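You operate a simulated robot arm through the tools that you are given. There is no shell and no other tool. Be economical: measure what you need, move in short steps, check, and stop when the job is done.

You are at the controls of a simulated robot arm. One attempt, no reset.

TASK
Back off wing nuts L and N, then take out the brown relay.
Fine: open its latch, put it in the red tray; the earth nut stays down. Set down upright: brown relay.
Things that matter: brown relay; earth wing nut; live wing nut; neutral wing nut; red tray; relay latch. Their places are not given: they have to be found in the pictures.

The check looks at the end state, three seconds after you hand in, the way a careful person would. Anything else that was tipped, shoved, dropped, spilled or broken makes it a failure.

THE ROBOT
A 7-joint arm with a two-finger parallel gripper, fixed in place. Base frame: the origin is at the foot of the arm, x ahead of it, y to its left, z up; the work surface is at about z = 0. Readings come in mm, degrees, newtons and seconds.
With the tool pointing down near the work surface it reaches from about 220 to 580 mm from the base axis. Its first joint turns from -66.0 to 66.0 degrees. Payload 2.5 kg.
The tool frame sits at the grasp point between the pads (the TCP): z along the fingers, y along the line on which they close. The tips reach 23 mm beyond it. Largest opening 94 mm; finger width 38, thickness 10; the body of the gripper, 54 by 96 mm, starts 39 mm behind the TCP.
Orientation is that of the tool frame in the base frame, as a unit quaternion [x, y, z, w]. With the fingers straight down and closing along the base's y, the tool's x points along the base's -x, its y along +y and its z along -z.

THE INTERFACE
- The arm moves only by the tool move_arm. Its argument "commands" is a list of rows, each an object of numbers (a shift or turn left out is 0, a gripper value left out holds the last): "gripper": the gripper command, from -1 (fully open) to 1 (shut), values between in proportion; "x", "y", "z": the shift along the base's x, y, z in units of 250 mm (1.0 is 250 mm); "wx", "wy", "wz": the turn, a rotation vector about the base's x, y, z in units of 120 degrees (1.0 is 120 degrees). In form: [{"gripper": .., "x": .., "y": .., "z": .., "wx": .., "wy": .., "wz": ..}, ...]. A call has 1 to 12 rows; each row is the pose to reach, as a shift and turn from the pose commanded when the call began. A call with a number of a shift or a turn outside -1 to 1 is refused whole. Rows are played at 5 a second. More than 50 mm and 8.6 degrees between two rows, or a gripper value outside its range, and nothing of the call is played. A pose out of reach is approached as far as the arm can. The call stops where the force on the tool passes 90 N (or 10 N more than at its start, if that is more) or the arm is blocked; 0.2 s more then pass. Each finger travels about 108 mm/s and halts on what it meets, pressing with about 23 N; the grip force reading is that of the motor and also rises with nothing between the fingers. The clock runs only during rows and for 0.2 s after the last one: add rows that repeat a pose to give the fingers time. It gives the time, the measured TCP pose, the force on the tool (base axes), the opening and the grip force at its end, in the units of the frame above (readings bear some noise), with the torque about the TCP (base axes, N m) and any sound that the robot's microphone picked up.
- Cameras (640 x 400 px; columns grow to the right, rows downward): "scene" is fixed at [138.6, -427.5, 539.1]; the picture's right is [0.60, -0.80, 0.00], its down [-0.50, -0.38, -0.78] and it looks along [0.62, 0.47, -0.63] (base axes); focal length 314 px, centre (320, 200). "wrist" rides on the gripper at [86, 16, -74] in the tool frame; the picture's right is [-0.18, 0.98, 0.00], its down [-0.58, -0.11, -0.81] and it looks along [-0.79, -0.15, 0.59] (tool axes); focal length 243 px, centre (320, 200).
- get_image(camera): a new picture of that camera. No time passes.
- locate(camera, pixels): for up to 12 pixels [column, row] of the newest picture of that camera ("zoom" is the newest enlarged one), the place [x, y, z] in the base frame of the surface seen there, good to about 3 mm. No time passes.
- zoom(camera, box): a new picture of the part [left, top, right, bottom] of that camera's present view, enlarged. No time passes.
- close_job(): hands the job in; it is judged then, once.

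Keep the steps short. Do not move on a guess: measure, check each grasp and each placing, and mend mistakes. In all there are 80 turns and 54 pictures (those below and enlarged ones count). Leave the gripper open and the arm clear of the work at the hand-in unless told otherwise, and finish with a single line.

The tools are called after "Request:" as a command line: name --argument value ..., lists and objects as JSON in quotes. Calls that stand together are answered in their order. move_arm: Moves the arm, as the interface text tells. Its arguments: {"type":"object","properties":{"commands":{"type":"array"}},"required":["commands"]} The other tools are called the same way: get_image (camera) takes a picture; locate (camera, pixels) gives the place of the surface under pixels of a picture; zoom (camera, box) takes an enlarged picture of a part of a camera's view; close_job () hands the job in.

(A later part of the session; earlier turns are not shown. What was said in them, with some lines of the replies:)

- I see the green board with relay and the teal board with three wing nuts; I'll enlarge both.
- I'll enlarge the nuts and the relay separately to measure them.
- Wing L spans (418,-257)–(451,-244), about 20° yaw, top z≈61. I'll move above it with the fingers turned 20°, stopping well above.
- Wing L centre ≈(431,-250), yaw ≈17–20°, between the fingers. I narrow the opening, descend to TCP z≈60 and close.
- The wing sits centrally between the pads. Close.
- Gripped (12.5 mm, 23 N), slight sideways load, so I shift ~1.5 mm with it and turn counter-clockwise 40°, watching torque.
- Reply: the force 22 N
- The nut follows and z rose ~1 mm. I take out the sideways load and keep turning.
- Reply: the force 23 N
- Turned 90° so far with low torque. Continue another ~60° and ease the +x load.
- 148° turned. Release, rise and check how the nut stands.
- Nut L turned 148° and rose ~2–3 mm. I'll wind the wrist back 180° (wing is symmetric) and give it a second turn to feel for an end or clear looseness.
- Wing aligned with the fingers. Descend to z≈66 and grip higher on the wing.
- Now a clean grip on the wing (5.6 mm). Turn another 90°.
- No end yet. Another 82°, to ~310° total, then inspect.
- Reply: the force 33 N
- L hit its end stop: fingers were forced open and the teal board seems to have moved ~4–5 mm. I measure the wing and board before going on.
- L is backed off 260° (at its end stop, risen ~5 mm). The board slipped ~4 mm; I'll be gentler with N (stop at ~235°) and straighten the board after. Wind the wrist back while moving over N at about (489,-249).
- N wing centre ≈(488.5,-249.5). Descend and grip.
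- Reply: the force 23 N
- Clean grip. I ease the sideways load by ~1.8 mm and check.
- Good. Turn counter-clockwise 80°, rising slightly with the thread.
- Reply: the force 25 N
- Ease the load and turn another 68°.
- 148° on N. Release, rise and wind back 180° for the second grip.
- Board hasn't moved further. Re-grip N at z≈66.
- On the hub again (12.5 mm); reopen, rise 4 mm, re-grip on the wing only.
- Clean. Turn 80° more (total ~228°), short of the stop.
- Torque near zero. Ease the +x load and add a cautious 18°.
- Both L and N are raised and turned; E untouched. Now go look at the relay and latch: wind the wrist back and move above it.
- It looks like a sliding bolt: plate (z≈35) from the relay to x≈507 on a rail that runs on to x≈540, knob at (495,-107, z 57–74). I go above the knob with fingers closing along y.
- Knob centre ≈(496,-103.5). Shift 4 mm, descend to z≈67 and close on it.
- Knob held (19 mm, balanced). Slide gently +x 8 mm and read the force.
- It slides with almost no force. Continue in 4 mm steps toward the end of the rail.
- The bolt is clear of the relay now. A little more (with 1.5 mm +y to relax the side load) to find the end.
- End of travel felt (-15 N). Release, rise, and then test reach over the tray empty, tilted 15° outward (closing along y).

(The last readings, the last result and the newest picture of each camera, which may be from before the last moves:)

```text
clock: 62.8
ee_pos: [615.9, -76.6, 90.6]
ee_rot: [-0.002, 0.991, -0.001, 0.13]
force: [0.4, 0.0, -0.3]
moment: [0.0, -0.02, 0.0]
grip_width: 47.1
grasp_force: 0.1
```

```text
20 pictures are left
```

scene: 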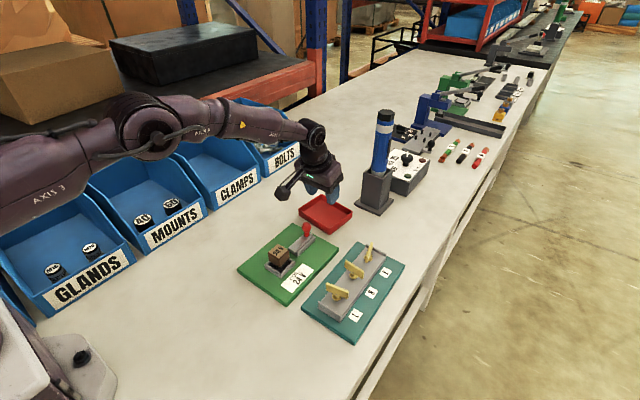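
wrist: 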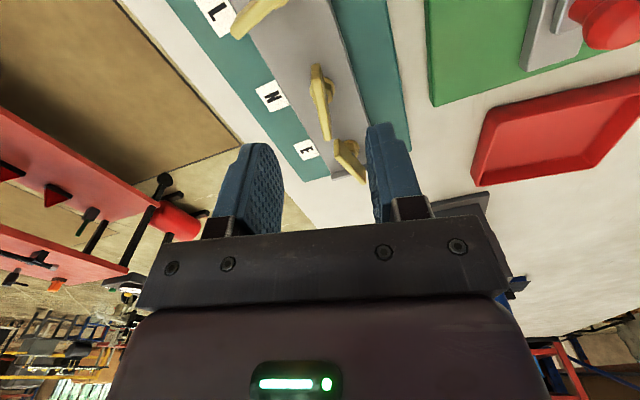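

Reach over the tray is fine at (616,-77) with 15° tilt. Now measure the relay and socket closely.

Request:
zoom --camera "scene" --box '[258, 225, 318, 280]'

Request:
zoom --camera "scene" --box '[290, 185, 360, 240]'

```text
7.27 times, centred on (288, 252) of scene
```

zoom: 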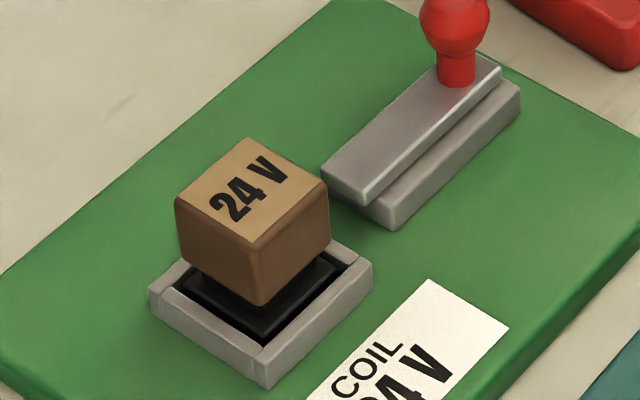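

```text
7.27 times, centred on (325, 212) of scene
```

zoom: 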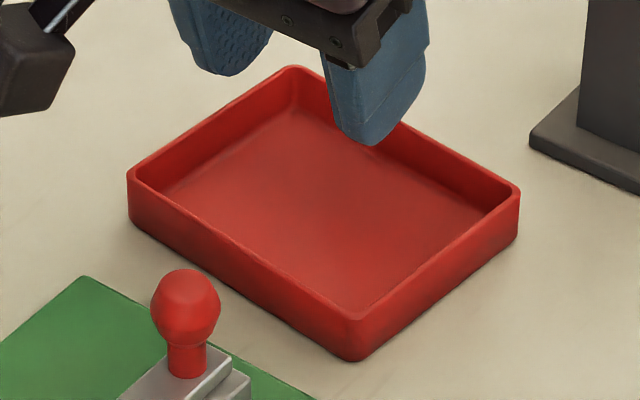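

Request:
locate --camera "zoom" --pixels '[[135, 175], [292, 72], [510, 190], [355, 312], [300, 220], [160, 185], [355, 280], [295, 110]]'

Request:
locate --camera "scene" --pixels '[[268.9, 251.5], [278, 244.5], [288, 249.5], [278.5, 257.5], [279, 263], [272, 260], [284, 259], [265.5, 263.5], [280, 272], [293, 262]]'

```text
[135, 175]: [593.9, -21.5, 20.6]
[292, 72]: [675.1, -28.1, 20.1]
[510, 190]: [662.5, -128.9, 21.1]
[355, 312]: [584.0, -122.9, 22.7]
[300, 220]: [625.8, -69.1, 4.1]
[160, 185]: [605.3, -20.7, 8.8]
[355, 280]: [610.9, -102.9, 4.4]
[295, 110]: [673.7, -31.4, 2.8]
```

```text
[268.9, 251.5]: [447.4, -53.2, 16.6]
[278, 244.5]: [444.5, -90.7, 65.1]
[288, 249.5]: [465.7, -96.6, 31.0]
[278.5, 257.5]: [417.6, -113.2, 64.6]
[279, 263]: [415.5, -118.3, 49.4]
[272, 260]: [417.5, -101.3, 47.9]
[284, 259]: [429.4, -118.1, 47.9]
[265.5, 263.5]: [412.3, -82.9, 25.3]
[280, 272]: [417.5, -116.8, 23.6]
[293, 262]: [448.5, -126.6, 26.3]
```

Relay cap spans x 416–446, y -118…-88, z≈40–64; tray inside x≈590–668, y≈-120…-30. Move back above the relay keeping the 15° tilt, opening ~60.

Request:
move_arm --commands '[{"z": 0.1, "gripper": -0.28}, {"x": -0.1, "y": -0.02, "z": 0.2}, {"x": -0.25, "y": -0.04, "z": 0.24}, {"x": -0.4, "y": -0.06, "z": 0.24}, {"x": -0.55, "y": -0.09, "z": 0.24}, {"x": -0.68, "y": -0.106, "z": 0.2}, {"x": -0.75, "y": -0.106, "z": 0.12}, {"x": -0.75, "y": -0.106, "z": 0.06}, {"x": -0.75, "y": -0.106, "z": 0.06}]'

Request:
get_image --camera "wrist"

Request:
zoom --camera "scene" --box '[240, 200, 330, 285]'

```text
clock: 64.8
ee_pos: [427.8, -104.3, 105.3]
ee_rot: [-0.001, 0.992, 0.0, 0.13]
force: [0.0, -0.1, -0.1]
moment: [0.02, 0.02, -0.04]
grip_width: 60.1
grasp_force: 0.0
```

```text
17 pictures are left
```

wrist: 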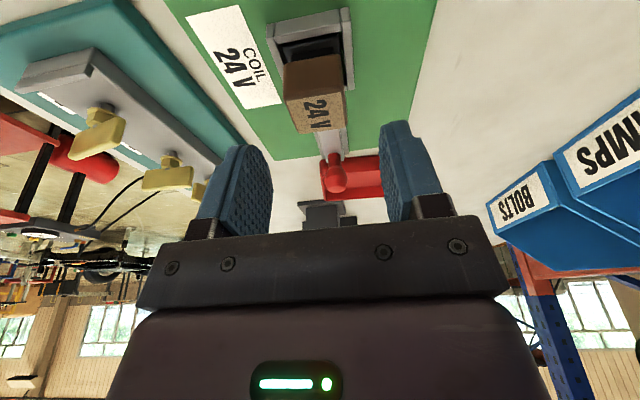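

```text
4.71 times, centred on (285, 242) of scene
```

zoom: 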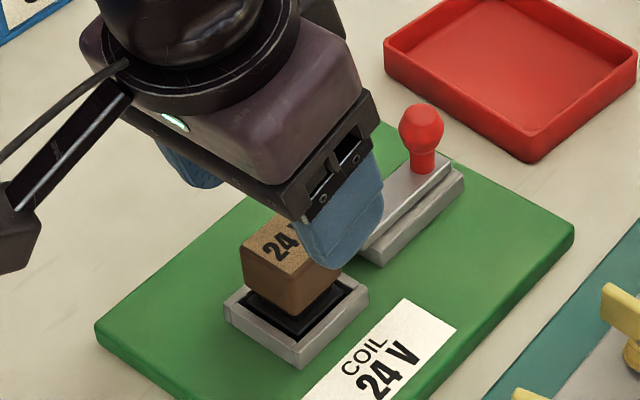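

Request:
locate --camera "wrist" --pixels '[[286, 70], [340, 65], [298, 128], [345, 122], [315, 112], [312, 70]]'

```text
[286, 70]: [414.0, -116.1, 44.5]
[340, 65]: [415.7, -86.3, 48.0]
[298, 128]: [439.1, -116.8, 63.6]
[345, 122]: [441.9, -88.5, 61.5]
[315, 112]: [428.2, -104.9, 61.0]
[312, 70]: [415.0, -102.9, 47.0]
```

Relay centred at (430,-102). Descend to z≈62, close.

Request:
move_arm --commands '[{"y": 0.006, "z": -0.06}, {"y": 0.006, "z": -0.12}, {"y": 0.006, "z": -0.172}, {"y": 0.006, "z": -0.172}, {"y": 0.006, "z": -0.172, "gripper": 1}, {"y": 0.006, "z": -0.172, "gripper": 1}, {"y": 0.006, "z": -0.172, "gripper": 1}, {"y": 0.006, "z": -0.172, "gripper": 1}]'

Request:
zoom --camera "scene" --box '[240, 200, 330, 285]'

```text
clock: 66.6
ee_pos: [427.8, -103.0, 63.5]
ee_rot: [-0.002, 0.992, -0.001, 0.13]
force: [1.2, -0.2, 0.0]
moment: [0.0, -0.01, 0.01]
grip_width: 31.3
grasp_force: 23.1
```

```text
4.71 times, centred on (285, 242) of scene
```

zoom: 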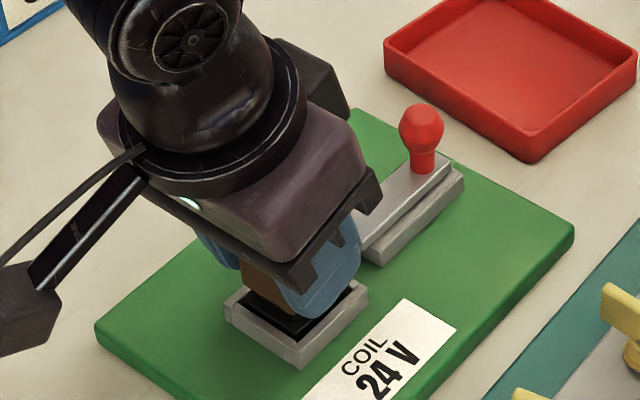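

Relay held, 31.3 mm, balanced. Lift straight up slowly.

Request:
move_arm --commands '[{"z": 0.02}, {"z": 0.04}, {"z": 0.08}, {"z": 0.12}, {"z": 0.16}, {"z": 0.2}, {"z": 0.26}, {"z": 0.3}, {"z": 0.3}]'

Request:
zoom --camera "scene" --box '[220, 170, 350, 285]'

```text
clock: 68.6
ee_pos: [427.7, -102.8, 137.6]
ee_rot: [-0.002, 0.992, 0.001, 0.13]
force: [-0.5, -0.4, -0.4]
moment: [-0.03, 0.03, -0.01]
grip_width: 31.4
grasp_force: 22.9
```

```text
3.48 times, centred on (285, 228) of scene
```

zoom: 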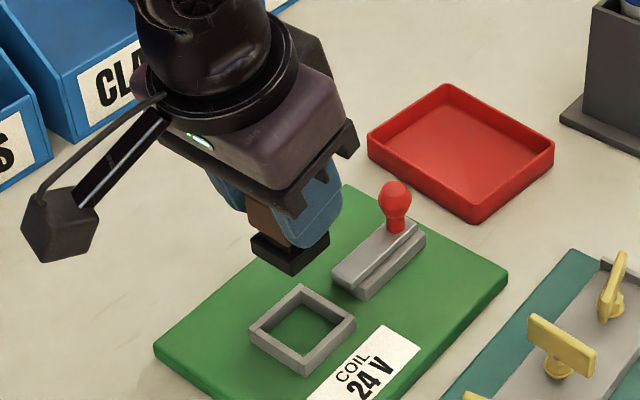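

Relay is out, socket empty. Carry at z≈165 (over the knob) to the tray centre, TCP (625,-75).

Request:
move_arm --commands '[{"z": 0.06}, {"x": 0.08, "y": 0.01, "z": 0.11}, {"x": 0.2, "y": 0.03, "z": 0.11}, {"x": 0.32, "y": 0.05, "z": 0.11}, {"x": 0.44, "y": 0.07, "z": 0.11}, {"x": 0.56, "y": 0.09, "z": 0.11}, {"x": 0.68, "y": 0.11, "z": 0.09}, {"x": 0.76, "y": 0.112, "z": 0.02}, {"x": 0.785, "y": 0.112, "z": -0.06}, {"x": 0.785, "y": 0.112, "z": -0.14}, {"x": 0.785, "y": 0.112, "z": -0.2}, {"x": 0.785, "y": 0.112, "z": -0.2}]'

Request:
zoom --camera "scene" --box '[270, 150, 380, 245]'

```text
clock: 71.2
ee_pos: [623.2, -72.8, 86.8]
ee_rot: [-0.001, 0.991, 0.0, 0.13]
force: [-0.6, 0.0, -0.3]
moment: [0.01, 0.03, -0.01]
grip_width: 31.3
grasp_force: 22.7
```

```text
4.21 times, centred on (325, 198) of scene
```

zoom: 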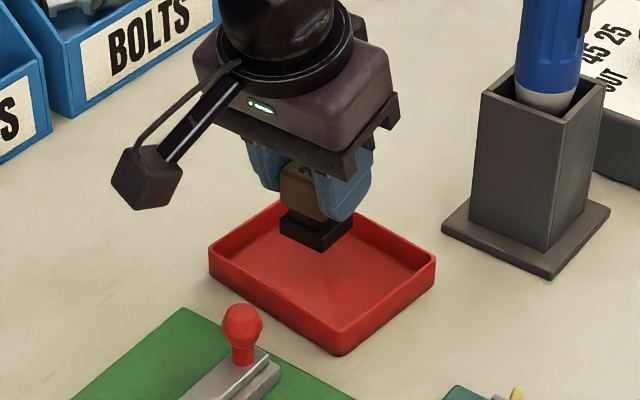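

Centred over the tray. Lower to z≈53, just above the expected contact (~50).

Request:
move_arm --commands '[{"z": -0.06}, {"z": -0.1}, {"z": -0.125}, {"z": -0.136}, {"z": -0.136}]'

Request:
move_arm --commands '[{"z": -0.003}, {"z": -0.006}, {"z": -0.006}]'

```text
clock: 72.4
ee_pos: [623.6, -74.5, 53.2]
ee_rot: [-0.001, 0.991, 0.0, 0.131]
force: [0.0, 0.0, -0.2]
moment: [0.01, 0.02, 0.03]
grip_width: 31.3
grasp_force: 23.4
```

```text
clock: 73.2
ee_pos: [624.1, -74.8, 52.4]
ee_rot: [-0.002, 0.991, -0.001, 0.131]
force: [-1.8, 0.6, 4.5]
moment: [0.05, 0.03, -0.03]
grip_width: 31.3
grasp_force: 22.6
```

Light contact (4.5 N up). Another ~0.7 mm, then check before letting go.

Request:
move_arm --commands '[{"z": -0.003}, {"z": -0.003}]'

Request:
zoom --camera "scene" --box '[285, 175, 365, 240]'

```text
clock: 73.8
ee_pos: [624.6, -74.8, 53.9]
ee_rot: [-0.001, 0.991, 0.0, 0.131]
force: [-4.6, -0.4, 11.4]
moment: [0.05, 0.14, 0.02]
grip_width: 31.1
grasp_force: 23.0
```

```text
6.15 times, centred on (325, 208) of scene
```

zoom: 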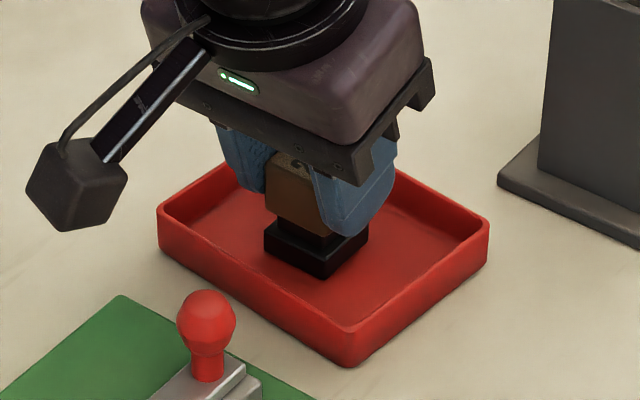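

The relay stands on the tray floor (11 N). Release to a ~60 mm opening and rise straight up.

Request:
move_arm --commands '[{"gripper": 0.2}, {"gripper": -0.28}, {"gripper": -0.28}, {"z": 0.06}, {"z": 0.14}, {"z": 0.26}, {"z": 0.4}, {"x": -0.15, "z": 0.5}, {"x": -0.3, "z": 0.5}, {"x": -0.45, "z": 0.5}, {"x": -0.6, "z": 0.5}, {"x": -0.7, "z": 0.5}]'

Request:
get_image --camera "scene"

Request:
zoom --camera "scene" --box '[230, 180, 400, 345]'

```text
clock: 76.4
ee_pos: [449.2, -73.4, 177.2]
ee_rot: [-0.002, 0.991, -0.001, 0.131]
force: [0.0, -0.1, -0.1]
moment: [-0.02, 0.0, -0.01]
grip_width: 60.1
grasp_force: 0.1
```

```text
11 pictures are left
```

scene: 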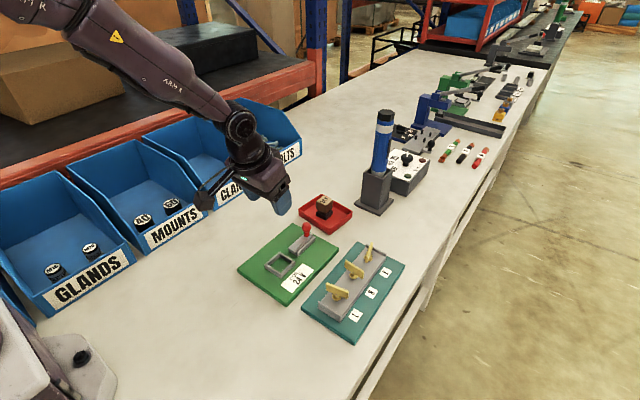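

```text
2.42 times, centred on (315, 262) of scene
```

zoom: 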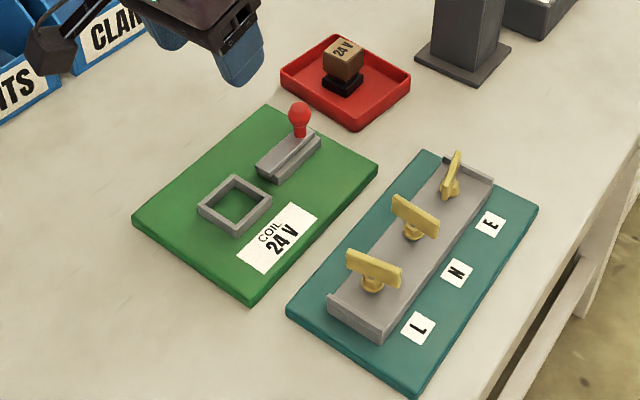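

The relay stands upright in the tray, latch open, L and N raised, E untouched. The teal board slipped ~4 mm in -x when L hit its stop; I measure its near edge to nudge it back.

Request:
zoom --camera "scene" --box '[290, 235, 410, 350]'

Request:
locate --camera "zoom" --pixels '[[140, 285], [200, 325], [265, 368], [205, 315], [110, 268], [450, 112], [420, 100], [250, 120]]'

```text
3.48 times, centred on (350, 292) of scene
```

zoom: 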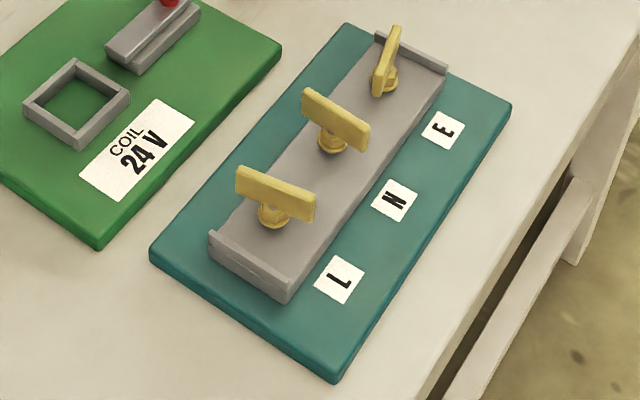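

```text
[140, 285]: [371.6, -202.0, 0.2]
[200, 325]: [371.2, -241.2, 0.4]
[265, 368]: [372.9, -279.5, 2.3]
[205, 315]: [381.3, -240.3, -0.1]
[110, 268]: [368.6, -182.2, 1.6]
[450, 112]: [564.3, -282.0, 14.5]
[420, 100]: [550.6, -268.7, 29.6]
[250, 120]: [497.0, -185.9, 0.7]
```

Request:
locate --camera "zoom" --pixels '[[162, 245], [205, 275], [243, 303], [290, 338], [328, 366], [175, 220], [345, 30], [260, 120]]'

```text
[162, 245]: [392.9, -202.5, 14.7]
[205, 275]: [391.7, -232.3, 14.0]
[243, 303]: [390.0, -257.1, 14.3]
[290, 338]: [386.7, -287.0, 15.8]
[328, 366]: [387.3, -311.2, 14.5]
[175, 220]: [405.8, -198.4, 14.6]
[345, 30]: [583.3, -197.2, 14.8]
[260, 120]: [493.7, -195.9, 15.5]
```

Near edge at x≈389, left edge y≈-197. I go in front of the near edge with the fingers shut and upright.

Request:
move_arm --commands '[{"gripper": 1, "x": -0.1, "y": -0.05, "wy": 0.03}, {"x": -0.22, "y": -0.12, "wy": 0.06}, {"x": -0.33, "y": -0.22, "wy": 0.09}, {"x": -0.396, "y": -0.36, "wy": 0.125}, {"x": -0.396, "y": -0.5, "z": -0.05, "wy": 0.125}, {"x": -0.396, "y": -0.62, "z": -0.1, "wy": 0.125}, {"x": -0.396, "y": -0.71, "z": -0.2, "wy": 0.125}, {"x": -0.396, "y": -0.71, "z": -0.34, "wy": 0.125}, {"x": -0.396, "y": -0.71, "z": -0.48, "wy": 0.125}, {"x": -0.396, "y": -0.71, "z": -0.59, "wy": 0.125}, {"x": -0.396, "y": -0.71, "z": -0.59, "wy": 0.125}]'

Request:
zoom --camera "scene" --box '[270, 235, 400, 350]'

```text
clock: 78.8
ee_pos: [349.3, -251.6, 28.3]
ee_rot: [-0.002, 1.0, 0.0, 0.0]
force: [-0.1, -0.7, 1.1]
moment: [0.0, 0.0, 0.0]
grip_width: 0.0
grasp_force: 23.1
```

```text
3.48 times, centred on (335, 292) of scene
```

zoom: 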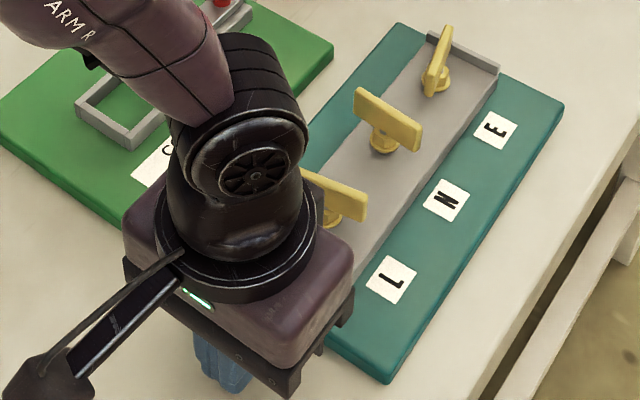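

Clear in front of the board. Advance to x≈367, just shy of contact at ~370.

Request:
move_arm --commands '[{"x": 0.03}, {"x": 0.055}, {"x": 0.07}, {"x": 0.07}]'

Request:
move_arm --commands '[{"x": 0.004}, {"x": 0.008}, {"x": 0.012}, {"x": 0.012}]'

```text
clock: 79.8
ee_pos: [366.2, -251.7, 28.6]
ee_rot: [0.0, 1.0, 0.0, -0.002]
force: [-10.9, 1.1, 3.5]
moment: [-0.04, 0.11, 0.03]
grip_width: 0.1
grasp_force: 23.1
```

```text
clock: 80.8
ee_pos: [368.6, -252.5, 27.5]
ee_rot: [-0.001, 1.0, 0.001, -0.003]
force: [-24.6, -2.6, 0.1]
moment: [0.28, 0.4, 0.02]
grip_width: 0.0
grasp_force: 23.0
```

Contact and already sliding (~25 N). Advance 2.5 mm more and compare with the original picture.

Request:
move_arm --commands '[{"x": 0.004}, {"x": 0.008}, {"x": 0.01}, {"x": 0.01}]'

Request:
move_arm --commands '[{"x": -0.02}, {"x": -0.06}, {"x": -0.1, "z": 0.1}, {"x": -0.1, "z": 0.25}, {"x": -0.1, "z": 0.4, "y": 0.1}, {"x": -0.1, "z": 0.5, "y": 0.25}, {"x": -0.1, "z": 0.5, "y": 0.4}, {"x": -0.1, "z": 0.5, "y": 0.5, "gripper": -1}, {"x": -0.1, "z": 0.5, "y": 0.5, "gripper": -1}, {"x": -0.1, "z": 0.5, "y": 0.5}]'

Request:
zoom --camera "scene" --box '[310, 235, 400, 305]'

```text
clock: 81.8
ee_pos: [370.8, -252.4, 28.9]
ee_rot: [0.0, 1.0, 0.001, -0.004]
force: [-29.2, 0.5, 7.1]
moment: [-0.34, 0.35, 0.06]
grip_width: 0.0
grasp_force: 23.1
```

```text
clock: 84.0
ee_pos: [348.8, -126.1, 154.2]
ee_rot: [-0.002, 1.0, 0.0, 0.0]
force: [-0.7, -0.5, 1.2]
moment: [0.01, -0.03, -0.01]
grip_width: 93.8
grasp_force: 0.1
```

```text
5.71 times, centred on (355, 270) of scene
```

zoom: 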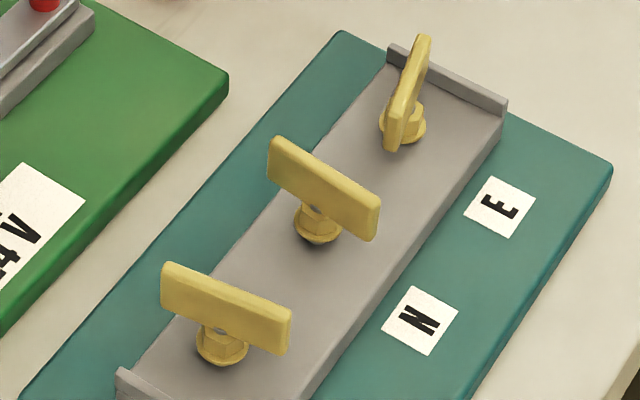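

The board is back within ~2–3 mm of its start. One last overall look.

Request:
get_image --camera "scene"

```text
6 pictures are left
```

scene: 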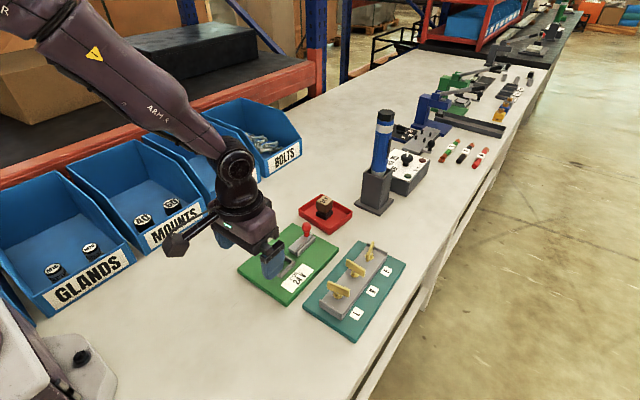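

The relay is upright in the tray, the latch is open, L and N are backed off, E is untouched, and the gripper is open and clear. Handing in.

Request:
close_job

```text
The job is handed in.
```

Wing nuts L and N are backed off, the latch is open, the brown relay is upright in the red tray and the earth nut is untouched; the wing-nut board slipped about 5 mm when L hit its stop, and I nudged it back to within about 3 mm.
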